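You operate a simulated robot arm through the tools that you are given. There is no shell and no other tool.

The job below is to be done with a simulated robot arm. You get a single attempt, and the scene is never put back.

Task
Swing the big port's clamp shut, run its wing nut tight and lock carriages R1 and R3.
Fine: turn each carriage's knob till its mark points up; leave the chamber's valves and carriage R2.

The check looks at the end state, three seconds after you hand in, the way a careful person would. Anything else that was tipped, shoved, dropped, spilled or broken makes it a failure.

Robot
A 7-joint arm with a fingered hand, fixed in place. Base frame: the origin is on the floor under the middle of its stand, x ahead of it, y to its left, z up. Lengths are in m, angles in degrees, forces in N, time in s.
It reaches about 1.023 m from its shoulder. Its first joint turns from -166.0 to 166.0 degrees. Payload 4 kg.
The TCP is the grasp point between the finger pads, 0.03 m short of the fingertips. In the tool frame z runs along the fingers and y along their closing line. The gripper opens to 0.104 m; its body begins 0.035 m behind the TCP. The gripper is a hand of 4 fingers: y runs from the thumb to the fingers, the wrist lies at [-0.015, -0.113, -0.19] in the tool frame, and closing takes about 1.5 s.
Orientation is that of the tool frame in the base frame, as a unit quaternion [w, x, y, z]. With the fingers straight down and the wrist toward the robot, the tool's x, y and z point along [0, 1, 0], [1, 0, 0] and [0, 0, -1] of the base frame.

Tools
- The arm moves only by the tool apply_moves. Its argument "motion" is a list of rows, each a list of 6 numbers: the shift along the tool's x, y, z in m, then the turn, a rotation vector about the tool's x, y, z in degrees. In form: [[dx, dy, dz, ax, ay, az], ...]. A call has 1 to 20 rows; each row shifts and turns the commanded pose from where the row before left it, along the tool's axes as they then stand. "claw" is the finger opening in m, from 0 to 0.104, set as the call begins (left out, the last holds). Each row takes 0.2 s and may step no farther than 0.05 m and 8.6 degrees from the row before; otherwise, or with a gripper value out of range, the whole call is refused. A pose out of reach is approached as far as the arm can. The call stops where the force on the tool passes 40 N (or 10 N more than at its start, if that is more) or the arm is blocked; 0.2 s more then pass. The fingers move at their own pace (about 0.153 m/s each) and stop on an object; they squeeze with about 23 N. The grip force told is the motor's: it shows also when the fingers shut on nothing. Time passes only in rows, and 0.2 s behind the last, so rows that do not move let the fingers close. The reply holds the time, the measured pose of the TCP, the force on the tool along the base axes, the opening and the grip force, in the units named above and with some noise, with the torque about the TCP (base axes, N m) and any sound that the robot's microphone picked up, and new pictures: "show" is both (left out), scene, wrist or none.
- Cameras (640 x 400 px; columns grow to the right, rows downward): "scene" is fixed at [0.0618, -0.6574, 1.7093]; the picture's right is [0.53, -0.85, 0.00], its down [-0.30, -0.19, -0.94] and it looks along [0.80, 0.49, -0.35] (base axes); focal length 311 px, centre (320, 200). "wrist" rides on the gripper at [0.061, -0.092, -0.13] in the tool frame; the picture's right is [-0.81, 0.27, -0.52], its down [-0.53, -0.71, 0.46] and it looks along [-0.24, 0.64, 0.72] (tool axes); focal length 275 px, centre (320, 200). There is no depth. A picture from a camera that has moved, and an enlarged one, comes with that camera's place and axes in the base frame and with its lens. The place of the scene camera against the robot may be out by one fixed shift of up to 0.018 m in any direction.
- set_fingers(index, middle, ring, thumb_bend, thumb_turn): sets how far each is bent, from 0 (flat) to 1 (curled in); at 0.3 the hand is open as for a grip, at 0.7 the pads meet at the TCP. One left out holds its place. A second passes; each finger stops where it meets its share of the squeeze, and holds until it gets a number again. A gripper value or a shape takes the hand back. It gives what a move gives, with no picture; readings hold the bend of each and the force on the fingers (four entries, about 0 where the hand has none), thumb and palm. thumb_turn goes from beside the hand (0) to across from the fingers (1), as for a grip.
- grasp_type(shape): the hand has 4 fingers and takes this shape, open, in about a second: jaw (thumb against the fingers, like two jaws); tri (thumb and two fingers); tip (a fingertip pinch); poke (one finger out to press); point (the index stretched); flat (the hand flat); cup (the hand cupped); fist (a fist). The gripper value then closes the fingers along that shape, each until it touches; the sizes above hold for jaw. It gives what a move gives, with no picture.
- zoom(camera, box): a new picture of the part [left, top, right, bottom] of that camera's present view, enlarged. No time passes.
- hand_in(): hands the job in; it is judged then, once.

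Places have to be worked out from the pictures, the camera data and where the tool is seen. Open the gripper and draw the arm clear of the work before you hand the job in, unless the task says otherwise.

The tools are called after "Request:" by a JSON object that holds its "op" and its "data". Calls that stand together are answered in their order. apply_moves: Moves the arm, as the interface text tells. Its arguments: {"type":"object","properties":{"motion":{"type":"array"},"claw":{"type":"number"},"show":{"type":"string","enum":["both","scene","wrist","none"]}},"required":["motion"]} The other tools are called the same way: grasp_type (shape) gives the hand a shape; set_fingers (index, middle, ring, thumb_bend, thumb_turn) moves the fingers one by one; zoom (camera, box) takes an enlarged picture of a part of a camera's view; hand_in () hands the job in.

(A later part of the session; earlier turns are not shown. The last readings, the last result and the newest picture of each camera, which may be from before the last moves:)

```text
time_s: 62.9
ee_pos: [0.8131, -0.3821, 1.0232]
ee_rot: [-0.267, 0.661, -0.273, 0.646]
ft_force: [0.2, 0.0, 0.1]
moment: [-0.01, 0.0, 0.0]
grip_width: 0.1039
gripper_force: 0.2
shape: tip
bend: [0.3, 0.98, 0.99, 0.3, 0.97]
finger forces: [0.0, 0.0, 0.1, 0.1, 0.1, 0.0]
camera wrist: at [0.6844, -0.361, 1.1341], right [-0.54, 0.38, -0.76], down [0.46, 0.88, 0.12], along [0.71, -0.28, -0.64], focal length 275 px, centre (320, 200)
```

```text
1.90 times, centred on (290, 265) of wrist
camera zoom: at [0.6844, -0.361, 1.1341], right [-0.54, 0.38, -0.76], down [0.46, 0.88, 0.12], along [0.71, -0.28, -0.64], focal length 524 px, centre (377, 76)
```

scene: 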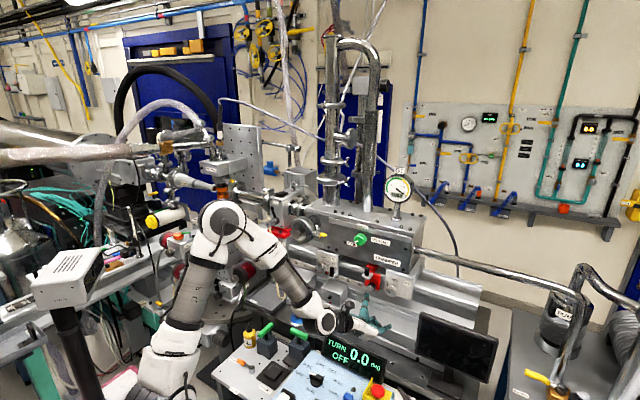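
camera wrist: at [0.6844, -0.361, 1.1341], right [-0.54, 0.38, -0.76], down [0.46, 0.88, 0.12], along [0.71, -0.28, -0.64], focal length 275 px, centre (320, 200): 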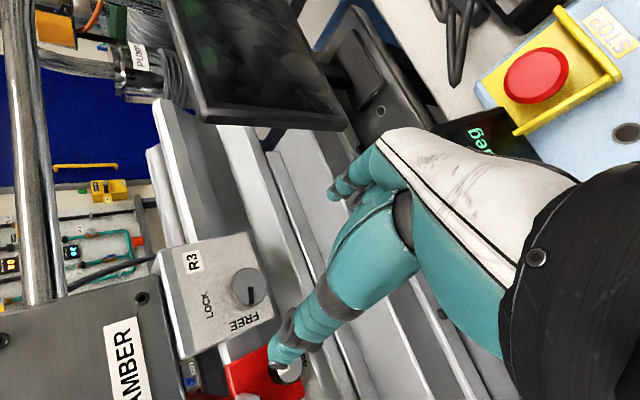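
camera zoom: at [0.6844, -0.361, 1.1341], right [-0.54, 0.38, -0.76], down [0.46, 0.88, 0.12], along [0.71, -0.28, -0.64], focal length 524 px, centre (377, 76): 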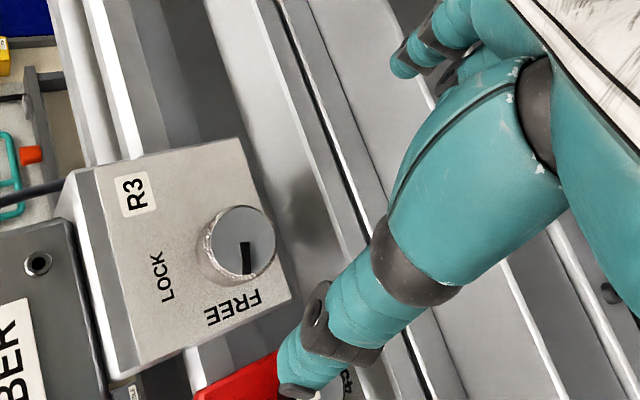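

Two near views agree that the R3 face is at [0.940, -0.387, 1.026], and the pinch line is within about 1–2 mm of it. I'll narrow the opening to 0.07 and approach to x≈0.935.

Request:
{"op": "apply_moves", "data": {"motion": [[0, 0, 0.03, 0, 0, 0], [0, 0, 0.03, 0, 0, 0], [0, 0, 0.03, 0, 0, 0], [0, 0, 0.02, 0, 0, 0], [0, 0, 0.01, 0, 0, 0]], "claw": 0.07, "show": "both"}}

Request:
{"op": "zoom", "data": {"camera": "wrist", "box": [200, 160, 380, 370]}}

Request:
{"op": "zoom", "data": {"camera": "scene", "box": [360, 260, 430, 310]}}

```text
time_s: 64.1
ee_pos: [0.9358, -0.3815, 1.0219]
ee_rot: [-0.268, 0.66, -0.275, 0.646]
ft_force: [0.1, -0.9, -0.6]
moment: [-0.05, -0.02, 0.0]
grip_width: 0.0699
gripper_force: 0.0
shape: tip
bend: [0.29, 0.98, 0.99, 0.6, 0.99]
finger forces: [0.1, 0.0, 0.1, 0.2, 0.0, 0.0]
camera wrist: at [0.8057, -0.3607, 1.1309], right [-0.54, 0.38, -0.75], down [0.46, 0.88, 0.12], along [0.71, -0.28, -0.65], focal length 275 px, centre (320, 200)
```

scene: 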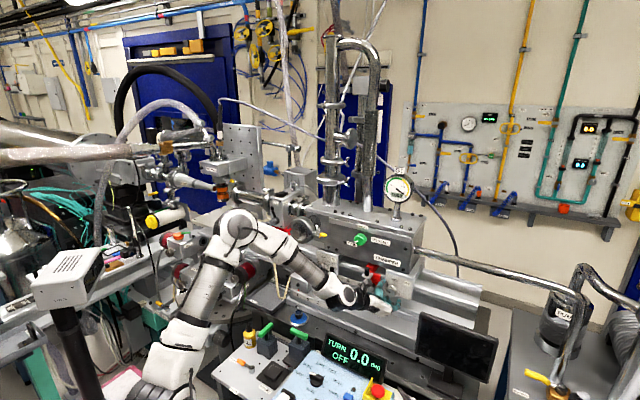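
wrist: 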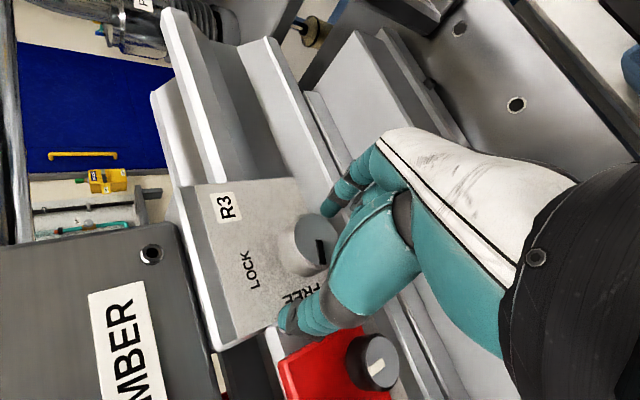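

```text
1.90 times, centred on (290, 265) of wrist
camera zoom: at [0.8057, -0.3607, 1.1309], right [-0.54, 0.38, -0.75], down [0.46, 0.88, 0.12], along [0.71, -0.28, -0.65], focal length 524 px, centre (377, 76)
```

zoom: 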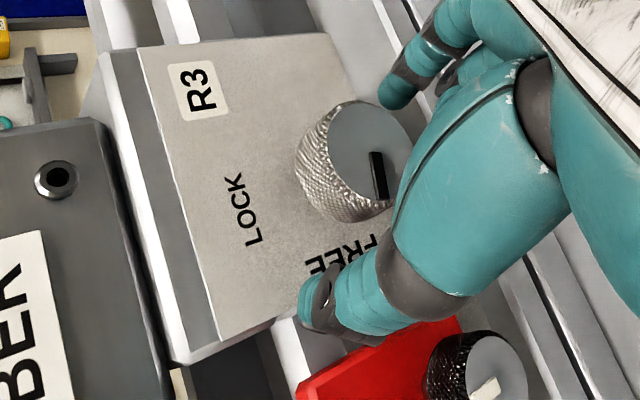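

```text
8.00 times, centred on (395, 285) of scene
camera zoom: at [0.0618, -0.6574, 1.7093], right [0.53, -0.85, 0.0], down [-0.3, -0.19, -0.94], along [0.8, 0.49, -0.35], focal length 2491 px, centre (-280, -480)
```

zoom: 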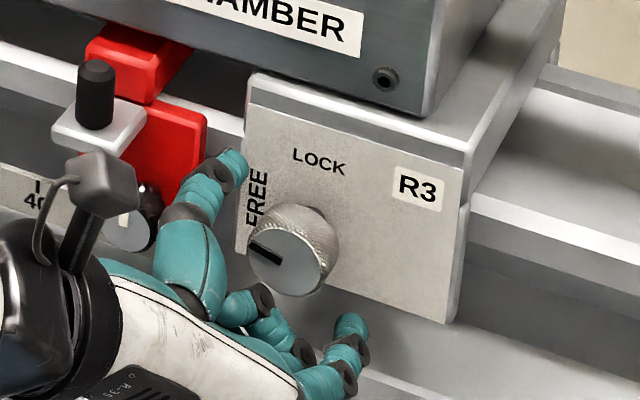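

Thumb and index straddle the knob nicely. I'll close the pinch and let it settle.

Request:
{"op": "apply_moves", "data": {"motion": [[0, 0, 0, 0, 0, 0], [0, 0, 0, 0, 0, 0], [0, 0, 0, 0, 0, 0], [0, 0, 0, 0, 0, 0], [0, 0, 0, 0, 0, 0], [0, 0, 0, 0, 0, 0]], "claw": 0.0, "show": "both"}}

Request:
{"op": "zoom", "data": {"camera": "scene", "box": [360, 260, 430, 310]}}

Request:
{"op": "zoom", "data": {"camera": "wrist", "box": [200, 160, 380, 370]}}

```text
time_s: 65.5
ee_pos: [0.9359, -0.3806, 1.0204]
ee_rot: [-0.269, 0.661, -0.274, 0.645]
ft_force: [12.7, 3.2, -3.0]
moment: [0.0, 0.1, 0.05]
grip_width: 0.02
gripper_force: 22.9
shape: tip
bend: [0.72, 1.0, 1.0, 0.75, 1.0]
finger forces: [18.5, 0.0, 0.1, 0.0, 19.3, 0.0]
camera wrist: at [0.8064, -0.3601, 1.1303], right [-0.54, 0.38, -0.75], down [0.46, 0.88, 0.12], along [0.71, -0.28, -0.65], focal length 275 px, centre (320, 200)
```

scene: 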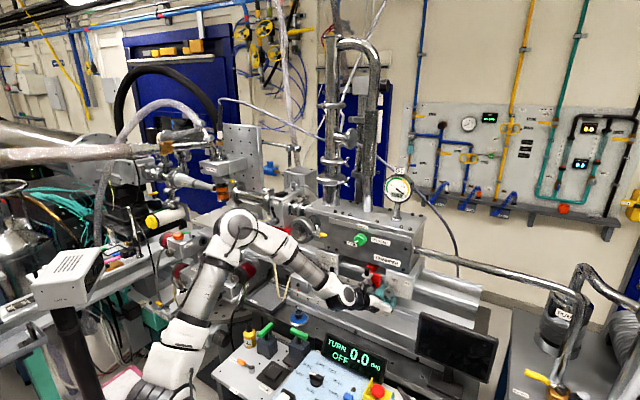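
wrist: 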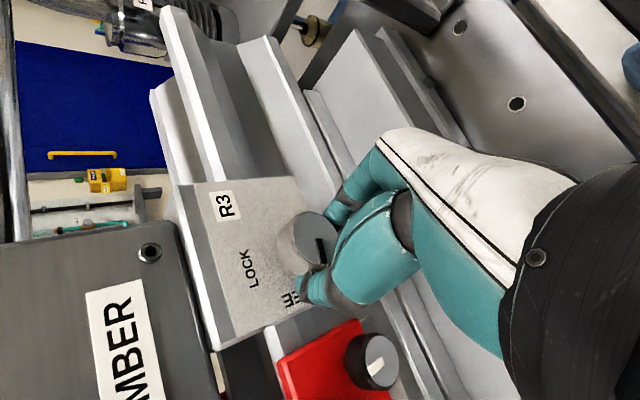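

```text
8.00 times, centred on (395, 285) of scene
camera zoom: at [0.0618, -0.6574, 1.7093], right [0.53, -0.85, 0.0], down [-0.3, -0.19, -0.94], along [0.8, 0.49, -0.35], focal length 2491 px, centre (-280, -480)
```

zoom: 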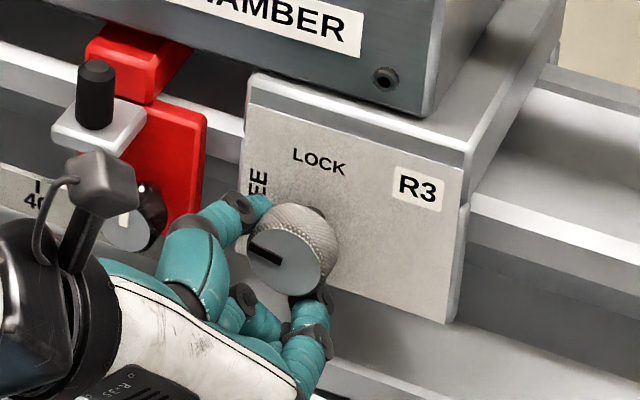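

```text
1.90 times, centred on (290, 265) of wrist
camera zoom: at [0.8064, -0.3601, 1.1303], right [-0.54, 0.38, -0.75], down [0.46, 0.88, 0.12], along [0.71, -0.28, -0.65], focal length 524 px, centre (377, 76)
```

zoom: 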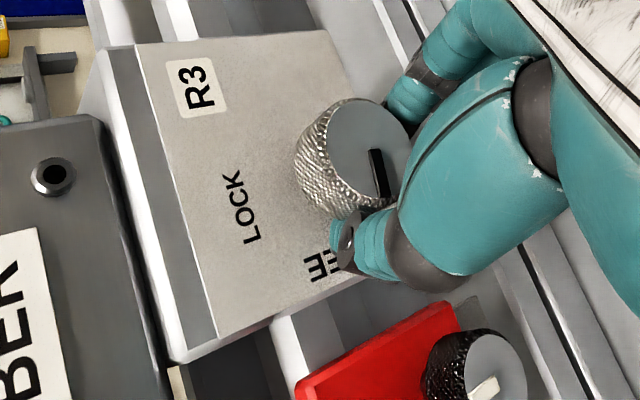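

Pinched with about 19 N on each side. The knob axis sits at tool x≈+0.008, so I'll roll +50° about that axis (clockwise).

Request:
{"op": "apply_moves", "data": {"motion": [[0, -0.0007, 0, 0, 0, 5], [0, -0.0007, 0, 0, 0, 5], [0, -0.0007, 0, 0, 0, 5], [0, -0.0007, 0, 0, 0, 5], [0, -0.0007, 0, 0, 0, 5], [0, -0.0007, 0, 0, 0, 5], [0, -0.0007, 0, 0, 0, 5], [0, -0.0007, 0, 0, 0, 5], [0, -0.0007, 0, 0, 0, 5], [0, -0.0007, 0, 0, 0, 5]], "show": "both"}}

Request:
{"op": "zoom", "data": {"camera": "scene", "box": [360, 260, 430, 310]}}

Request:
{"op": "zoom", "data": {"camera": "wrist", "box": [200, 160, 380, 370]}}

```text
time_s: 67.7
ee_pos: [0.9348, -0.3788, 1.0272]
ee_rot: [0.516, -0.483, 0.528, -0.47]
ft_force: [17.6, 11.2, -3.4]
moment: [-0.03, 0.1, 0.19]
grip_width: 0.0189
gripper_force: 23.0
shape: tip
bend: [0.72, 1.0, 1.0, 0.75, 1.0]
finger forces: [22.6, 0.0, 0.0, 0.0, 20.3, 0.0]
camera wrist: at [0.806, -0.4475, 1.1146], right [-0.52, 0.83, -0.19], down [0.47, 0.47, 0.75], along [0.71, 0.3, -0.64], focal length 275 px, centre (320, 200)
```

scene: 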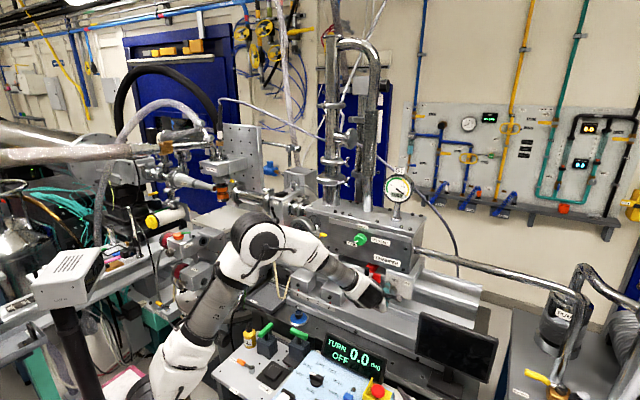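
wrist: 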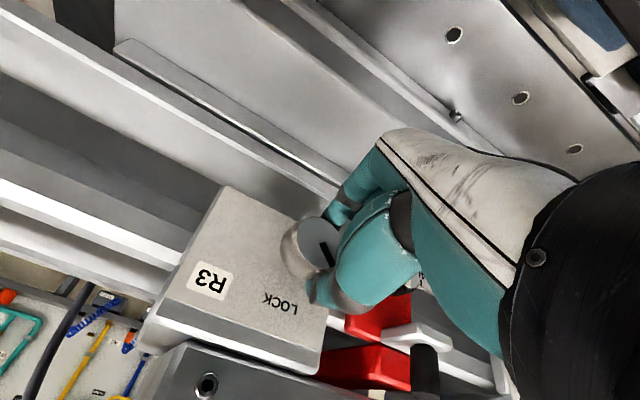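

```text
8.00 times, centred on (395, 285) of scene
camera zoom: at [0.0618, -0.6574, 1.7093], right [0.53, -0.85, 0.0], down [-0.3, -0.19, -0.94], along [0.8, 0.49, -0.35], focal length 2491 px, centre (-280, -480)
```

zoom: 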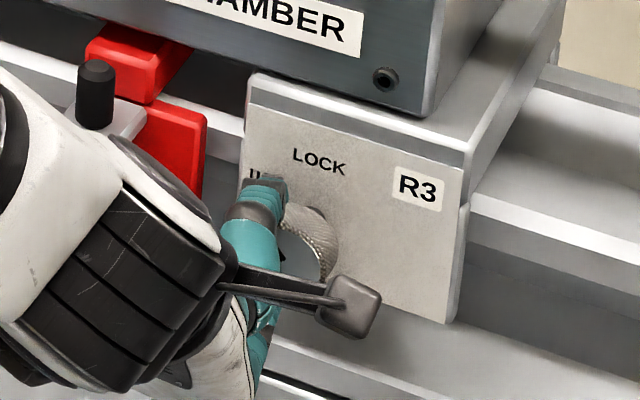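

```text
1.90 times, centred on (290, 265) of wrist
camera zoom: at [0.806, -0.4475, 1.1146], right [-0.52, 0.83, -0.19], down [0.47, 0.47, 0.75], along [0.71, 0.3, -0.64], focal length 524 px, centre (377, 76)
```

zoom: 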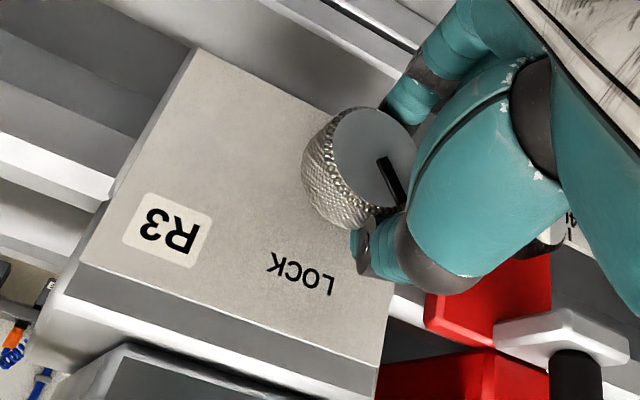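

The knob followed the hand by about 45–50°. I'll release, roll back about the same axis, and regrip for the rest, to keep the curled fingers off the red carriage.

Request:
{"op": "apply_moves", "data": {"motion": [[0, 0, 0, 0, 0, 0], [0, 0, 0, 0, 0, 0], [0, 0, 0, 0, 0, 0], [0, 0, 0, 0, 0, 0]], "claw": 0.07, "show": "wrist"}}

Request:
{"op": "zoom", "data": {"camera": "wrist", "box": [200, 160, 380, 370]}}

Request:
{"op": "zoom", "data": {"camera": "scene", "box": [360, 260, 430, 310]}}

```text
time_s: 68.7
ee_pos: [0.9335, -0.3786, 1.0269]
ee_rot: [0.516, -0.483, 0.528, -0.471]
ft_force: [0.3, -0.1, 0.2]
moment: [-0.02, -0.02, -0.03]
grip_width: 0.0693
gripper_force: 0.0
shape: tip
bend: [0.29, 0.98, 0.99, 0.6, 1.0]
finger forces: [0.0, 0.0, 0.0, 0.0, 0.0, 0.0]
camera wrist: at [0.8045, -0.4491, 1.1151], right [-0.52, 0.83, -0.19], down [0.47, 0.47, 0.75], along [0.71, 0.3, -0.64], focal length 275 px, centre (320, 200)
```

wrist: 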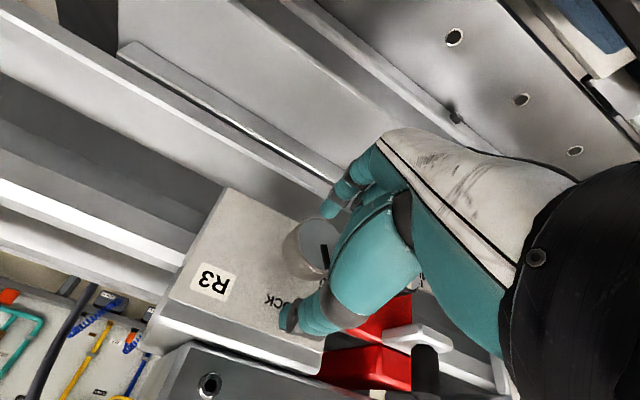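

```text
1.90 times, centred on (290, 265) of wrist
camera zoom: at [0.8045, -0.4491, 1.1151], right [-0.52, 0.83, -0.19], down [0.47, 0.47, 0.75], along [0.71, 0.3, -0.64], focal length 524 px, centre (377, 76)
```

zoom: 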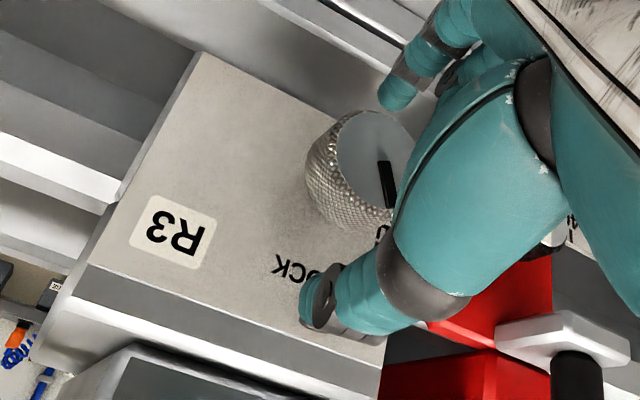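

```text
8.00 times, centred on (395, 285) of scene
camera zoom: at [0.0618, -0.6574, 1.7093], right [0.53, -0.85, 0.0], down [-0.3, -0.19, -0.94], along [0.8, 0.49, -0.35], focal length 2491 px, centre (-280, -480)
```

zoom: 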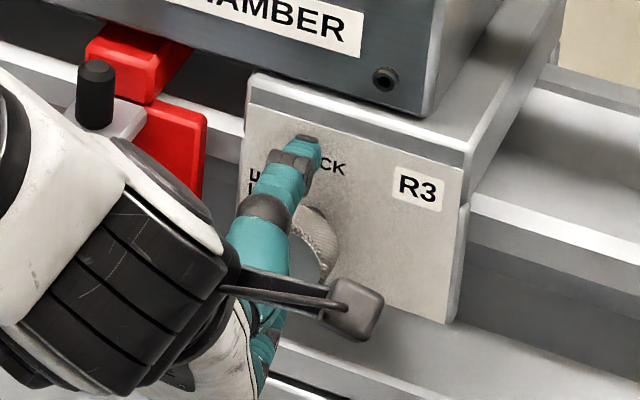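

By image geometry the knob turned about 52°, leaving roughly 38°. With the fingers open I'll roll back 45° about the knob axis.

Request:
{"op": "apply_moves", "data": {"motion": [[0, 0.0007, 0, 0, 0, -5], [0, 0.0007, 0, 0, 0, -5], [0, 0.0007, 0, 0, 0, -5], [0, 0.0007, 0, 0, 0, -5], [0, 0.0007, 0, 0, 0, -5], [0, 0.0007, 0, 0, 0, -5], [0, 0.0007, 0, 0, 0, -5], [0, 0.0007, 0, 0, 0, -5], [0, 0.0007, 0, 0, 0, -5]], "show": "wrist"}}

Request:
{"op": "zoom", "data": {"camera": "wrist", "box": [200, 160, 380, 370]}}

Request:
{"op": "zoom", "data": {"camera": "scene", "box": [370, 270, 410, 300]}}

```text
time_s: 70.7
ee_pos: [0.9338, -0.3801, 1.0227]
ee_rot: [-0.295, 0.648, -0.302, 0.633]
ft_force: [0.0, -0.2, -0.4]
moment: [0.0, 0.0, 0.02]
grip_width: 0.0697
gripper_force: 0.0
shape: tip
bend: [0.29, 0.98, 0.99, 0.6, 1.0]
finger forces: [0.0, 0.0, 0.0, 0.0, 0.0, 0.0]
camera wrist: at [0.8047, -0.3693, 1.133], right [-0.53, 0.44, -0.72], down [0.46, 0.87, 0.19], along [0.71, -0.23, -0.67], focal length 275 px, centre (320, 200)
```

wrist: 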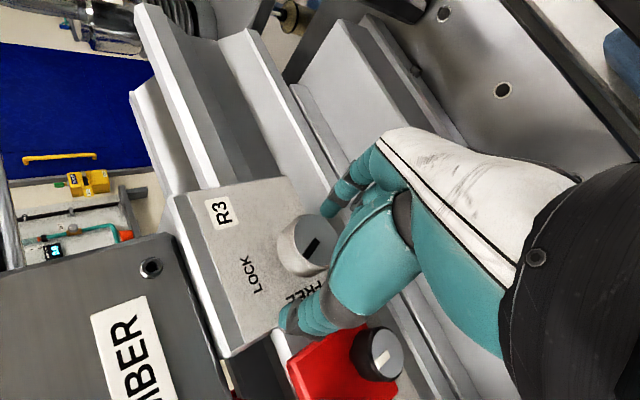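

```text
1.90 times, centred on (290, 265) of wrist
camera zoom: at [0.8047, -0.3693, 1.133], right [-0.53, 0.44, -0.72], down [0.46, 0.87, 0.19], along [0.71, -0.23, -0.67], focal length 524 px, centre (377, 76)
```

zoom: 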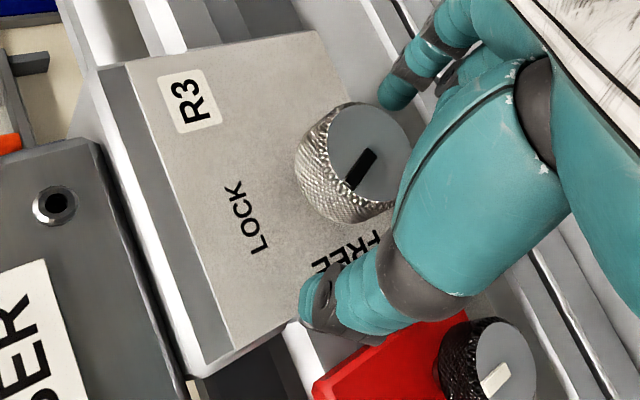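

```text
13.33 times, centred on (390, 285) of scene
camera zoom: at [0.0618, -0.6574, 1.7093], right [0.53, -0.85, 0.0], down [-0.3, -0.19, -0.94], along [0.8, 0.49, -0.35], focal length 4152 px, centre (-613, -933)
```

zoom: 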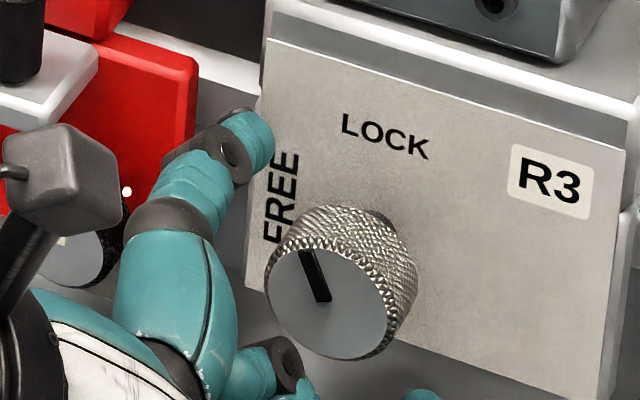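

The mark is now about 25–27° left of vertical in the scene view (it started some 15–19° above left). I'll regrip and rotate about 26° more.

Request:
{"op": "apply_moves", "data": {"motion": [[0, 0, 0, 0, 0, 0], [0, 0, 0, 0, 0, 0], [0, 0, 0, 0, 0, 0], [0, 0, 0, 0, 0, 0], [0, 0, 0, 0, 0, 0], [0, 0, 0, 0, 0, 0], [0, -0.0007, 0, 0, 0, 5], [0, -0.0007, 0, 0, 0, 5], [0, -0.0007, 0, 0, 0, 5], [0, -0.0007, 0, 0, 0, 5], [0, -0.0007, 0, 0, 0, 5]], "claw": 0.0, "show": "wrist"}}

Request:
{"op": "zoom", "data": {"camera": "wrist", "box": [200, 160, 380, 370]}}

Request:
{"op": "zoom", "data": {"camera": "scene", "box": [370, 270, 410, 300]}}

```text
time_s: 73.1
ee_pos: [0.9348, -0.3775, 1.0239]
ee_rot: [-0.426, 0.567, -0.436, 0.553]
ft_force: [19.4, 7.2, -3.9]
moment: [-0.03, 0.08, 0.08]
grip_width: 0.0189
gripper_force: 22.8
shape: tip
bend: [0.72, 1.0, 1.0, 0.75, 1.0]
finger forces: [19.7, 0.0, 0.0, 0.0, 19.9, 0.0]
camera wrist: at [0.8059, -0.4141, 1.1301], right [-0.53, 0.71, -0.46], down [0.47, 0.7, 0.54], along [0.71, 0.07, -0.7], focal length 275 px, centre (320, 200)
```

wrist: 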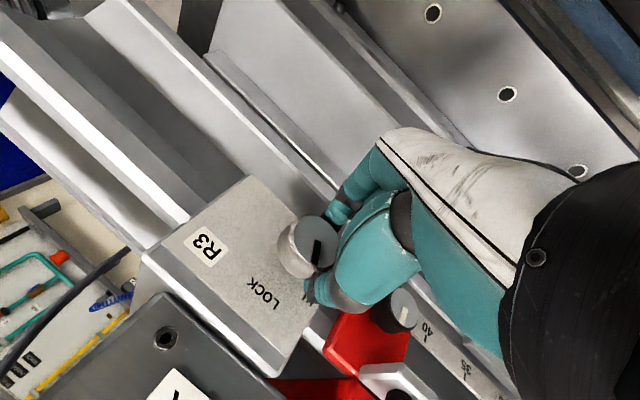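

```text
1.90 times, centred on (290, 265) of wrist
camera zoom: at [0.8059, -0.4141, 1.1301], right [-0.53, 0.71, -0.46], down [0.47, 0.7, 0.54], along [0.71, 0.07, -0.7], focal length 524 px, centre (377, 76)
```

zoom: 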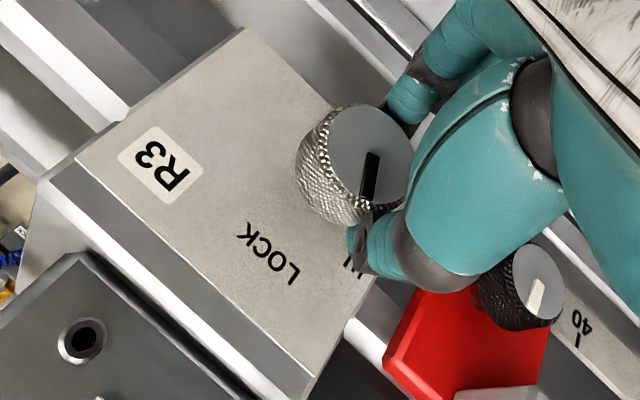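

```text
13.33 times, centred on (390, 285) of scene
camera zoom: at [0.0618, -0.6574, 1.7093], right [0.53, -0.85, 0.0], down [-0.3, -0.19, -0.94], along [0.8, 0.49, -0.35], focal length 4152 px, centre (-613, -933)
```

zoom: 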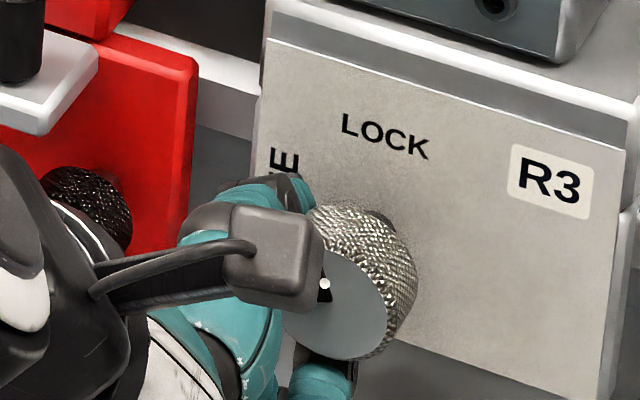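

The mark stayed put in the world on this second stroke, so the pinch slipped; the fingertips seem hooked at the knob's back rim (width 0.019, about 19 N pull in x). I'll open, back off 1 cm, roll back and regrip on the knob's cylindrical side.

Request:
{"op": "apply_moves", "data": {"motion": [[0, 0, 0, 0, 0, 0], [0, 0, 0, 0, 0, 0], [0, 0, 0, 0, 0, 0], [0, 0, -0.011, 0, 0, 0], [0, 0.0007, 0, 0, 0, -5], [0, 0.0007, 0, 0, 0, -5], [0, 0.0007, 0, 0, 0, -5], [0, 0.0007, 0, 0, 0, -5], [0, 0.0007, 0, 0, 0, -5], [0, 0.0007, 0, 0, 0, -5]], "claw": 0.07, "show": "wrist"}}

Request:
{"op": "zoom", "data": {"camera": "scene", "box": [370, 270, 410, 300]}}

Request:
{"op": "zoom", "data": {"camera": "wrist", "box": [240, 180, 360, 300]}}

```text
time_s: 75.3
ee_pos: [0.9215, -0.3795, 1.0214]
ee_rot: [-0.268, 0.661, -0.274, 0.646]
ft_force: [0.6, -0.2, 0.0]
moment: [0.0, 0.02, 0.04]
grip_width: 0.0697
gripper_force: 0.0
shape: tip
bend: [0.29, 0.98, 0.99, 0.6, 1.0]
finger forces: [0.1, 0.1, 0.0, 0.0, 0.0, 0.1]
camera wrist: at [0.7938, -0.3601, 1.1312], right [-0.54, 0.38, -0.76], down [0.46, 0.88, 0.12], along [0.71, -0.28, -0.65], focal length 275 px, centre (320, 200)
```

wrist: 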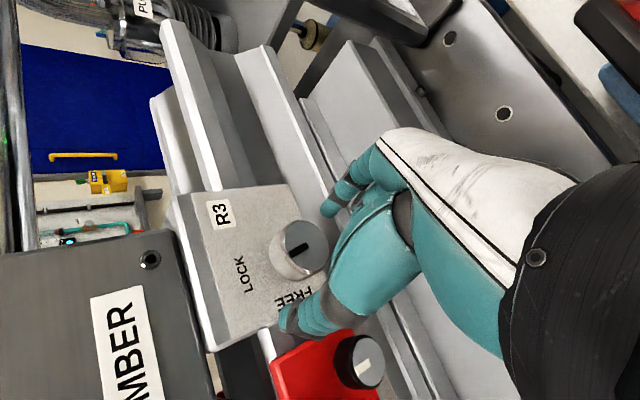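

```text
13.33 times, centred on (390, 285) of scene
camera zoom: at [0.0618, -0.6574, 1.7093], right [0.53, -0.85, 0.0], down [-0.3, -0.19, -0.94], along [0.8, 0.49, -0.35], focal length 4152 px, centre (-613, -933)
```

zoom: 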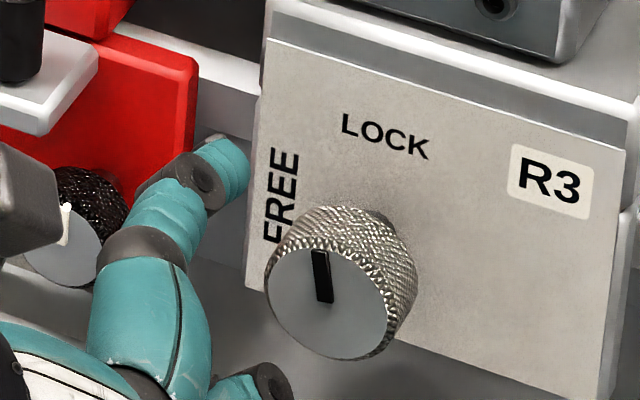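

```text
3.33 times, centred on (300, 240) of wrist
camera zoom: at [0.7938, -0.3601, 1.1312], right [-0.54, 0.38, -0.76], down [0.46, 0.88, 0.12], along [0.71, -0.28, -0.65], focal length 918 px, centre (387, 67)
```

zoom: 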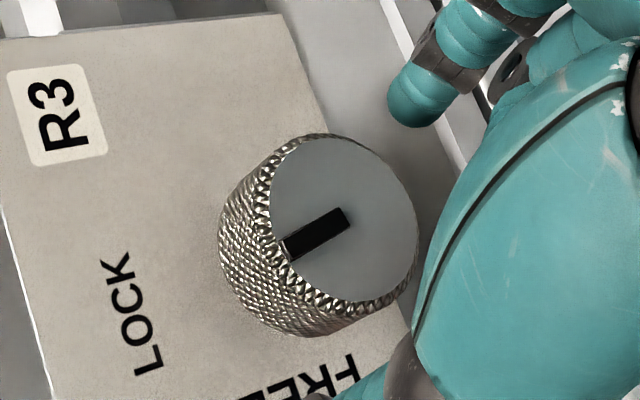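

Now unobstructed, the mark is only about 11° left of vertical (perspective-corrected in both views), so the second stroke did turn it. I'll regrip here on the cylinder and rotate about 12° more.

Request:
{"op": "apply_moves", "data": {"motion": [[0, 0, 0, 0, 0, 0], [0, 0, 0, 0, 0, 0], [0, 0, 0, 0, 0, 0], [0, 0, 0, 0, 0, 0], [0, 0, 0, 0, 0, 0], [0, 0, 0, 0, 0, 0], [0, -0.0006, 0, 0, 0, 4], [0, -0.0006, 0, 0, 0, 4], [0, -0.0006, 0, 0, 0, 4]], "claw": 0.0, "show": "wrist"}}

Request:
{"op": "zoom", "data": {"camera": "wrist", "box": [240, 180, 360, 300]}}

Request:
{"op": "zoom", "data": {"camera": "scene", "box": [370, 270, 410, 300]}}

```text
time_s: 77.3
ee_pos: [0.9239, -0.3779, 1.0217]
ee_rot: [-0.334, 0.628, -0.343, 0.613]
ft_force: [3.6, 1.9, -3.9]
moment: [0.0, 0.12, -0.03]
grip_width: 0.0212
gripper_force: 23.3
shape: tip
bend: [0.72, 1.0, 1.0, 0.74, 1.0]
finger forces: [20.1, 0.0, 0.0, 0.0, 15.8, 0.0]
camera wrist: at [0.7945, -0.3815, 1.134], right [-0.53, 0.53, -0.66], down [0.46, 0.83, 0.3], along [0.71, -0.14, -0.69], focal length 275 px, centre (320, 200)
```

wrist: 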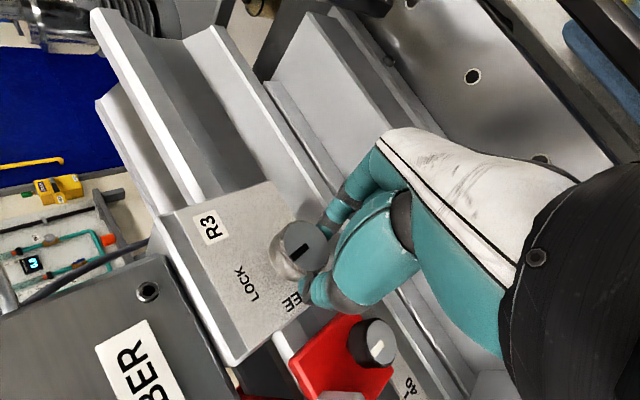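

```text
3.33 times, centred on (300, 240) of wrist
camera zoom: at [0.7945, -0.3815, 1.134], right [-0.53, 0.53, -0.66], down [0.46, 0.83, 0.3], along [0.71, -0.14, -0.69], focal length 918 px, centre (387, 67)
```

zoom: 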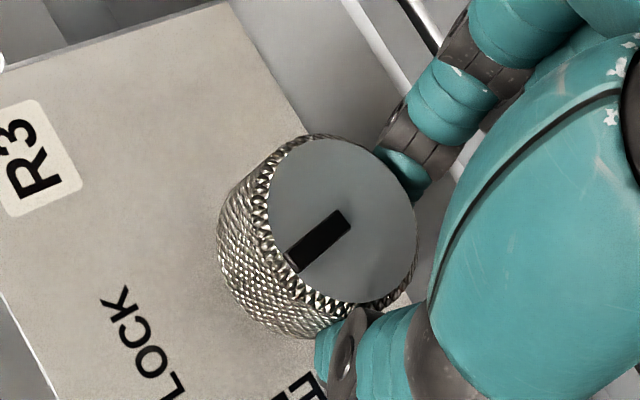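

```text
13.33 times, centred on (390, 285) of scene
camera zoom: at [0.0618, -0.6574, 1.7093], right [0.53, -0.85, 0.0], down [-0.3, -0.19, -0.94], along [0.8, 0.49, -0.35], focal length 4152 px, centre (-613, -933)
```

zoom: 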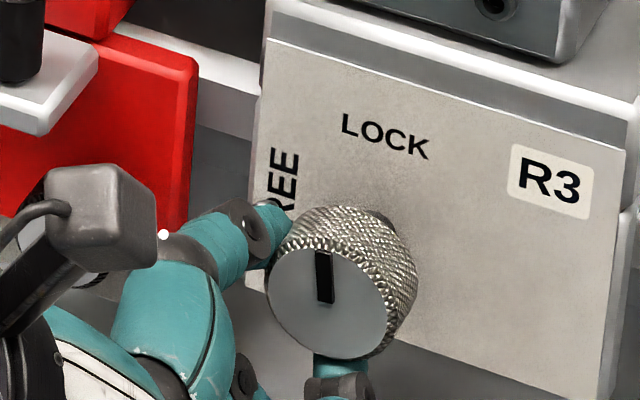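

Both views now give about 7–8° remaining; the finger compliance eats part of each stroke. While still gripping I'll roll another 12°.

Request:
{"op": "apply_moves", "data": {"motion": [[0, -0.0006, 0, 0, 0, 4], [0, -0.0006, 0, 0, 0, 4], [0, -0.0006, 0, 0, 0, 4]], "show": "none"}}

Request:
{"op": "zoom", "data": {"camera": "wrist", "box": [240, 180, 360, 300]}}

Request:
{"op": "zoom", "data": {"camera": "scene", "box": [370, 270, 410, 300]}}

```text
time_s: 78.1
ee_pos: [0.9235, -0.3789, 1.022]
ee_rot: [-0.396, 0.59, -0.406, 0.575]
ft_force: [3.9, 3.3, -5.1]
moment: [-0.01, 0.16, 0.03]
grip_width: 0.021
gripper_force: 23.1
shape: tip
bend: [0.72, 1.0, 1.0, 0.74, 1.0]
finger forces: [20.9, 0.0, 0.0, 0.1, 16.0, 0.0]
```

```text
3.33 times, centred on (300, 240) of wrist
camera zoom: at [0.7946, -0.4036, 1.1328], right [-0.53, 0.66, -0.53], down [0.47, 0.75, 0.47], along [0.71, 0.0, -0.71], focal length 918 px, centre (387, 67)
```

zoom: 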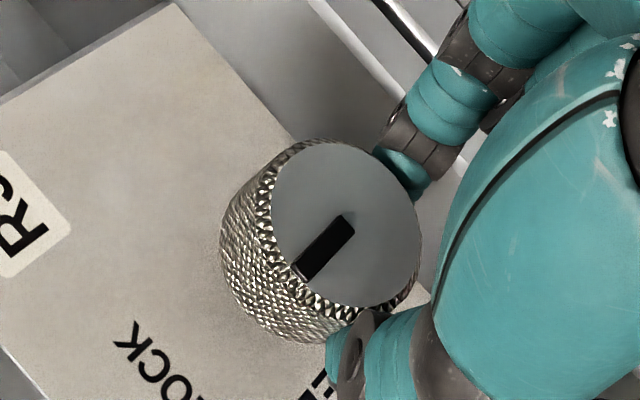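

```text
13.33 times, centred on (390, 285) of scene
camera zoom: at [0.0618, -0.6574, 1.7093], right [0.53, -0.85, 0.0], down [-0.3, -0.19, -0.94], along [0.8, 0.49, -0.35], focal length 4152 px, centre (-613, -933)
```

zoom: 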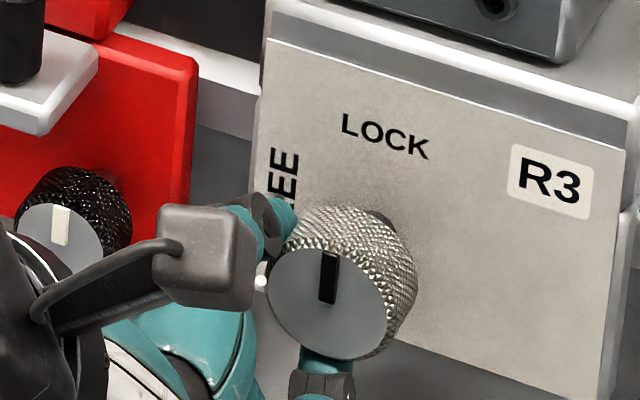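

The mark is vertical now: both views give within about 1°, and it matches the upright mark on the neighbouring red knob. I'll open and retreat straight back, then verify.

Request:
{"op": "apply_moves", "data": {"motion": [[0, 0, 0, 0, 0, 0], [0, 0, 0, 0, 0, 0], [0, 0, 0, 0, 0, 0], [0, 0, 0, 0, 0, 0], [0, 0, -0.02, 0, 0, 0], [0, 0, -0.03, 0, 0, 0], [0, 0, -0.04, 0, 0, 0]], "claw": 0.08, "show": "wrist"}}

Request:
{"op": "zoom", "data": {"camera": "scene", "box": [370, 270, 410, 300]}}

Request:
{"op": "zoom", "data": {"camera": "wrist", "box": [200, 200, 340, 320]}}

```text
time_s: 79.7
ee_pos: [0.8342, -0.3781, 1.0255]
ee_rot: [-0.396, 0.589, -0.406, 0.576]
ft_force: [0.6, -0.4, 0.1]
moment: [0.04, 0.02, -0.04]
grip_width: 0.0798
gripper_force: 0.1
shape: tip
bend: [0.28, 0.98, 0.99, 0.53, 0.99]
finger forces: [0.0, 0.1, 0.0, 0.1, 0.0, 0.0]
camera wrist: at [0.7048, -0.4041, 1.1351], right [-0.53, 0.66, -0.53], down [0.47, 0.75, 0.47], along [0.71, 0.0, -0.71], focal length 275 px, centre (320, 200)
```

wrist: 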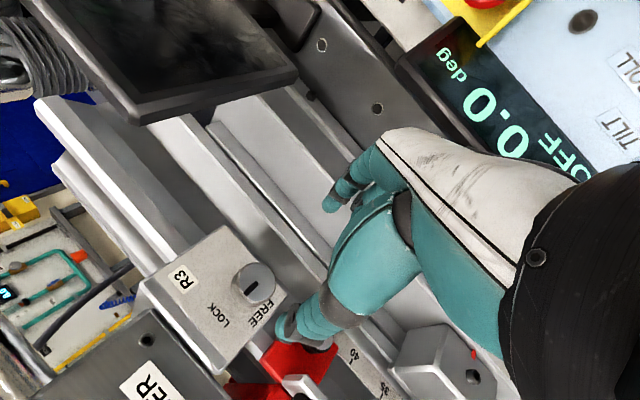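

```text
13.33 times, centred on (390, 285) of scene
camera zoom: at [0.0618, -0.6574, 1.7093], right [0.53, -0.85, 0.0], down [-0.3, -0.19, -0.94], along [0.8, 0.49, -0.35], focal length 4152 px, centre (-613, -933)
```

zoom: 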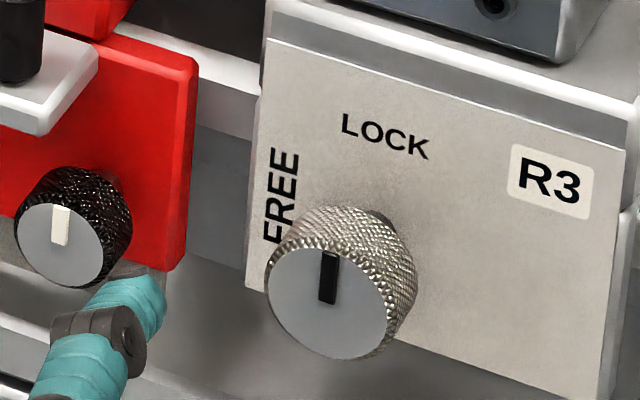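

```text
3.33 times, centred on (270, 260) of wrist
camera zoom: at [0.7048, -0.4041, 1.1351], right [-0.53, 0.66, -0.53], down [0.47, 0.75, 0.47], along [0.71, 0.0, -0.71], focal length 918 px, centre (487, 0)
```

zoom: 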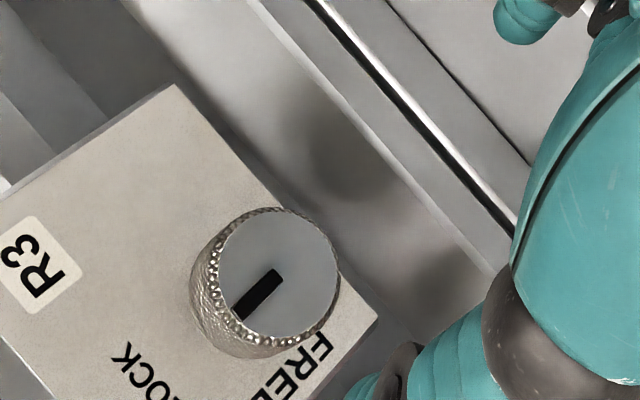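

R3 is locked with its mark upright. Next is R1: I'll level the roll, back off, rise to travel height and move left in front of R1, staying well clear in x.

Request:
{"op": "apply_moves", "data": {"motion": [[0, 0, -0.025, 0, 0, 7], [0, 0, -0.025, 0, 0, 7], [0, 0, 0, 0, 0, 7], [0, -0.045, 0, 0, 0, 0], [0, -0.045, 0, 0, 0, 0], [-0.045, 0, 0, 0, 0, 0], [-0.045, 0, 0, 0, 0, 0], [-0.045, 0, 0, 0, 0, 0], [-0.045, 0, 0, 0, 0, 0], [-0.045, 0, 0, 0, 0, 0], [-0.045, 0, 0, 0, 0, 0], [-0.045, 0, 0, 0, 0, 0], [-0.045, 0, 0, 0, 0, 0], [-0.045, 0, 0, 0, 0, 0], [-0.045, 0, 0, 0, 0, 0], [-0.045, 0, 0, 0, 0, 0]], "show": "both"}}

```text
time_s: 83.1
ee_pos: [0.7842, 0.1105, 1.1175]
ee_rot: [0.494, -0.505, 0.507, -0.494]
ft_force: [0.6, -0.2, 0.5]
moment: [0.03, -0.01, 0.03]
grip_width: 0.0797
gripper_force: 0.0
shape: tip
bend: [0.28, 0.98, 0.99, 0.53, 0.99]
finger forces: [0.1, 0.0, 0.0, 0.0, 0.1, 0.0]
out of reach, approached as far as the arm can: row 11
camera wrist: at [0.6542, 0.0484, 1.2119], right [-0.52, 0.81, -0.26], down [0.47, 0.53, 0.7], along [0.71, 0.24, -0.66], focal length 275 px, centre (320, 200)
```

scene: 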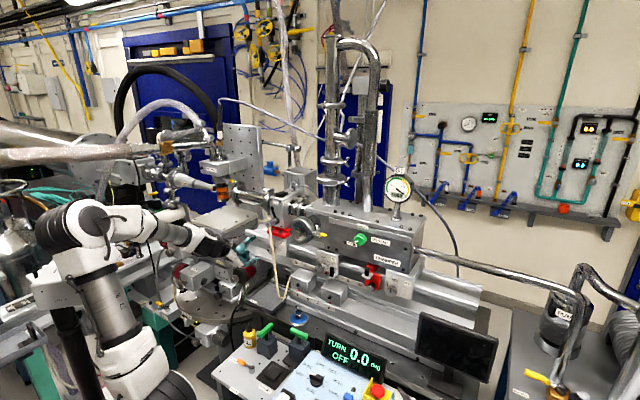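
wrist: 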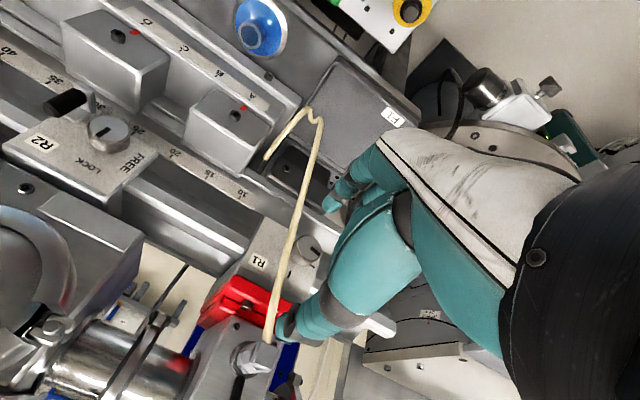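

I'm in front of R1 now. I'll zoom to see the knob and the cord.

Request:
{"op": "zoom", "data": {"camera": "wrist", "box": [220, 190, 360, 360]}}

Request:
{"op": "zoom", "data": {"camera": "scene", "box": [240, 220, 300, 270]}}

Request:
{"op": "zoom", "data": {"camera": "wrist", "box": [0, 90, 180, 210]}}

```text
2.35 times, centred on (290, 275) of wrist
camera zoom: at [0.6542, 0.0484, 1.2119], right [-0.52, 0.81, -0.26], down [0.47, 0.53, 0.7], along [0.71, 0.24, -0.66], focal length 648 px, centre (391, 24)
```

zoom: 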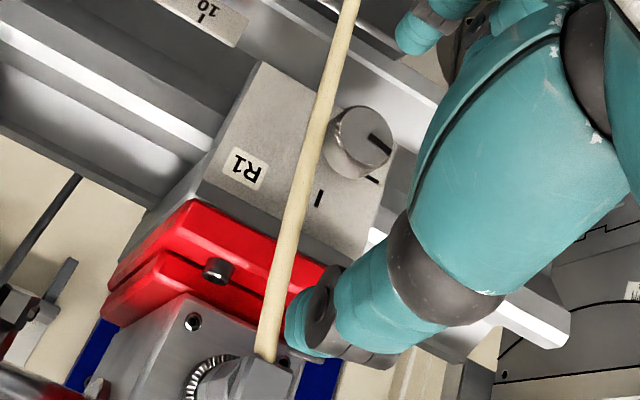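

```text
8.00 times, centred on (270, 245) of scene
camera zoom: at [0.0618, -0.6574, 1.7093], right [0.53, -0.85, 0.0], down [-0.3, -0.19, -0.94], along [0.8, 0.49, -0.35], focal length 2491 px, centre (720, -160)
```

zoom: 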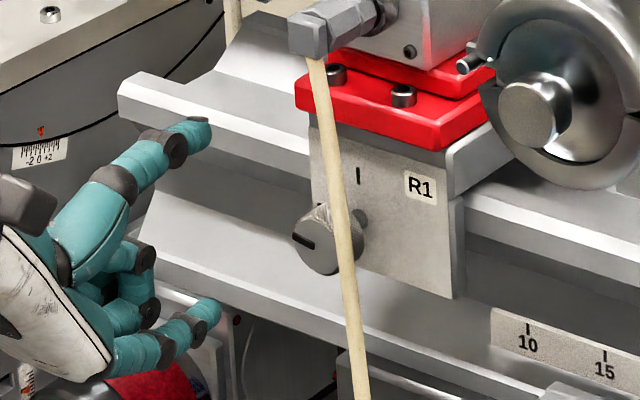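

```text
3.33 times, centred on (90, 150) of wrist
camera zoom: at [0.6542, 0.0484, 1.2119], right [-0.52, 0.81, -0.26], down [0.47, 0.53, 0.7], along [0.71, 0.24, -0.66], focal length 918 px, centre (1087, 367)
```

zoom: 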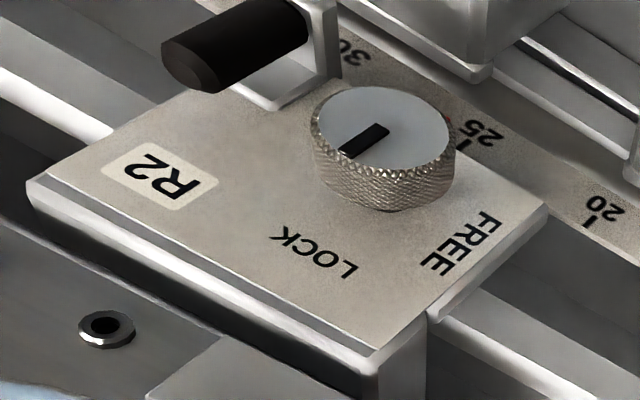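

R1's plate has ticks at the top and left, and its mark points left. Its face is near [0.936, 0.154, 1.027], and the cord passes about 3.8 cm to the right and 2 cm in front of it. I'll check the stage on the left for clearance before approaching.

Request:
{"op": "zoom", "data": {"camera": "scene", "box": [150, 180, 310, 300]}}

Request:
{"op": "zoom", "data": {"camera": "wrist", "box": [320, 60, 640, 400]}}

```text
3.33 times, centred on (230, 240) of scene
camera zoom: at [0.0618, -0.6574, 1.7093], right [0.53, -0.85, 0.0], down [-0.3, -0.19, -0.94], along [0.8, 0.49, -0.35], focal length 1038 px, centre (620, 67)
```

zoom: 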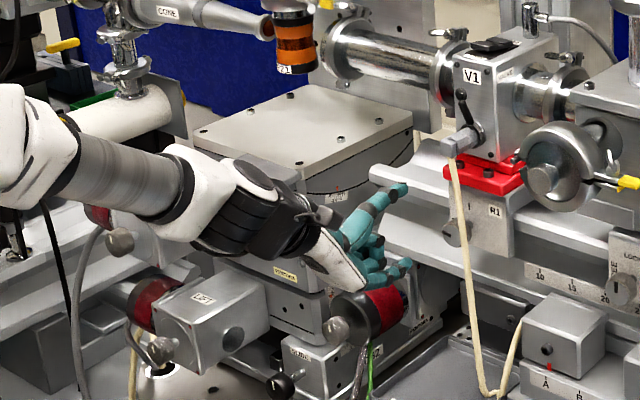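

```text
1.18 times, centred on (480, 230) of wrist
camera zoom: at [0.6542, 0.0484, 1.2119], right [-0.52, 0.81, -0.26], down [0.47, 0.53, 0.7], along [0.71, 0.24, -0.66], focal length 324 px, centre (132, 165)
```

zoom: 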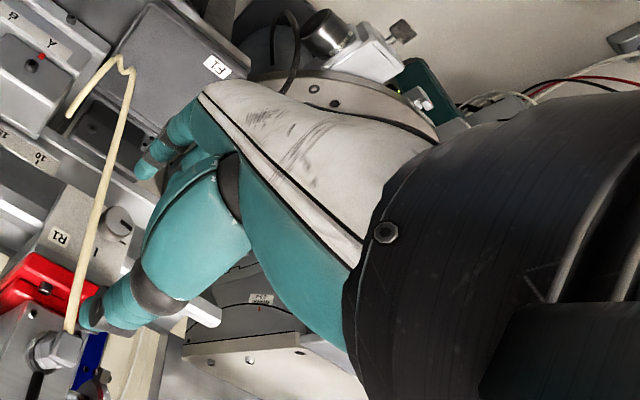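

The stage starts at y≈0.42, so the region left of R1 is free. I'll lower to R1's height, roll to -40° and look again from a standoff.

Request:
{"op": "apply_moves", "data": {"motion": [[-0.0163, 0.0317, 0, 0, 0, 0], [-0.0163, 0.0317, 0, 0, 0, 0], [-0.0163, 0.0317, 0, 0, 0, 0], [0, 0, 0.01, 0, 0, -8], [0, 0, 0.01, 0, 0, -8], [0, 0, 0, 0, 0, -8], [0, 0, 0, 0, 0, -8], [0, 0, 0, 0, 0, -8]], "claw": 0.07, "show": "both"}}

Request:
{"op": "zoom", "data": {"camera": "wrist", "box": [200, 160, 380, 370]}}

Request:
{"op": "zoom", "data": {"camera": "scene", "box": [240, 220, 300, 270]}}

```text
time_s: 83.8
ee_pos: [0.7841, 0.1437, 1.0832]
ee_rot: [0.539, -0.456, 0.559, -0.435]
ft_force: [0.2, 0.1, -1.4]
moment: [0.0, -0.01, -0.01]
grip_width: 0.0703
gripper_force: 0.1
shape: tip
bend: [0.29, 0.98, 0.99, 0.6, 0.99]
finger forces: [0.0, 0.0, 0.0, 0.0, 0.0, 0.1]
stopped in row 3: the arm was blocked; the commanded pose is now the measured one
camera wrist: at [0.656, 0.0638, 1.1642], right [-0.52, 0.85, -0.08], down [0.49, 0.38, 0.79], along [0.7, 0.37, -0.61], focal length 275 px, centre (320, 200)
```

scene: 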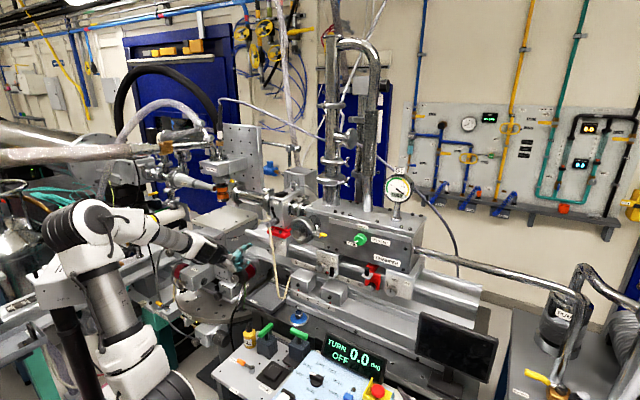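
wrist: 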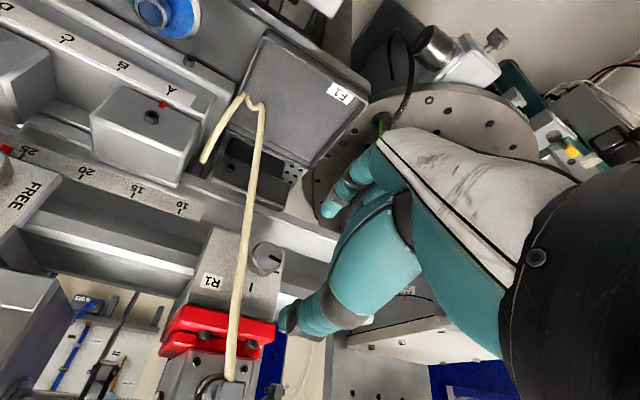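

```text
1.90 times, centred on (290, 265) of wrist
camera zoom: at [0.656, 0.0638, 1.1642], right [-0.52, 0.85, -0.08], down [0.49, 0.38, 0.79], along [0.7, 0.37, -0.61], focal length 524 px, centre (377, 76)
```

zoom: 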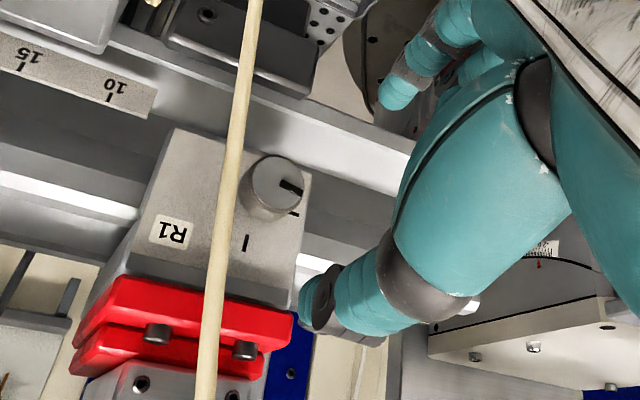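

```text
8.00 times, centred on (270, 245) of scene
camera zoom: at [0.0618, -0.6574, 1.7093], right [0.53, -0.85, 0.0], down [-0.3, -0.19, -0.94], along [0.8, 0.49, -0.35], focal length 2491 px, centre (720, -160)
```

zoom: 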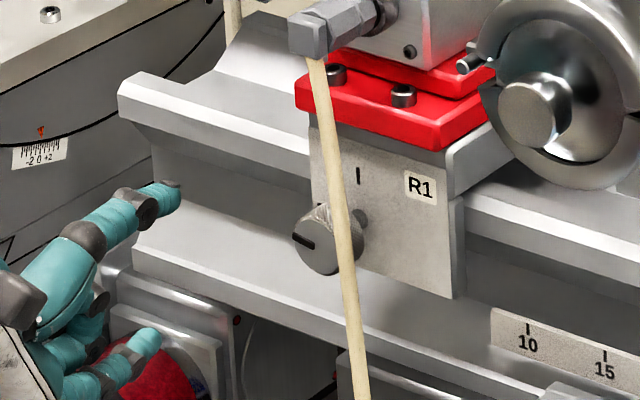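

The arm was blocked near the end of that move (a joint limit: the roll drifted to about 192° here). I'll rise and unwind about the mounting axis, to approach R1 with the opposite winding.

Request:
{"op": "apply_moves", "data": {"motion": [[0, -0.04, 0, 0, 0, 0], [0, -0.04, 0, 0, 0, 0], [0, -0.04, 0, 0, 0, 0], [0, -0.04, 0, 0, 0, 0], [0, -0.03, 0, 0, 0, 0], [0, 0, 0, 0, -6, -6], [0, 0, 0, 0, -6, -6], [0, 0, 0, 0, -6, -6], [0, 0, 0, 0, -6, -6], [0, 0, 0, 0, -6, -6], [0, 0, 0, 0, -6, -6], [0, 0, 0, 0, -6, -6], [0, 0, 0, 0, -6, -6], [0, 0, 0, 0, -6, -6], [0, 0, 0, 0, -6, -6]], "show": "scene"}}

```text
time_s: 87.0
ee_pos: [0.7912, 0.1054, 1.2679]
ee_rot: [-0.454, 0.812, 0.063, 0.36]
ft_force: [1.2, -0.9, 0.5]
moment: [0.02, 0.02, 0.01]
grip_width: 0.0704
gripper_force: 0.1
shape: tip
bend: [0.29, 0.98, 0.99, 0.6, 0.99]
finger forces: [0.1, 0.0, 0.0, 0.0, 0.1, 0.0]
```

scene: 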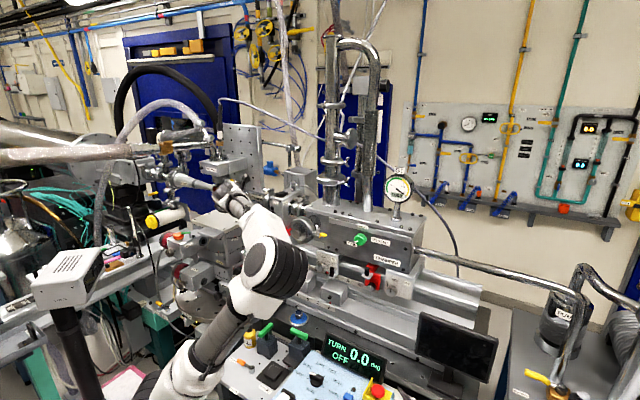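

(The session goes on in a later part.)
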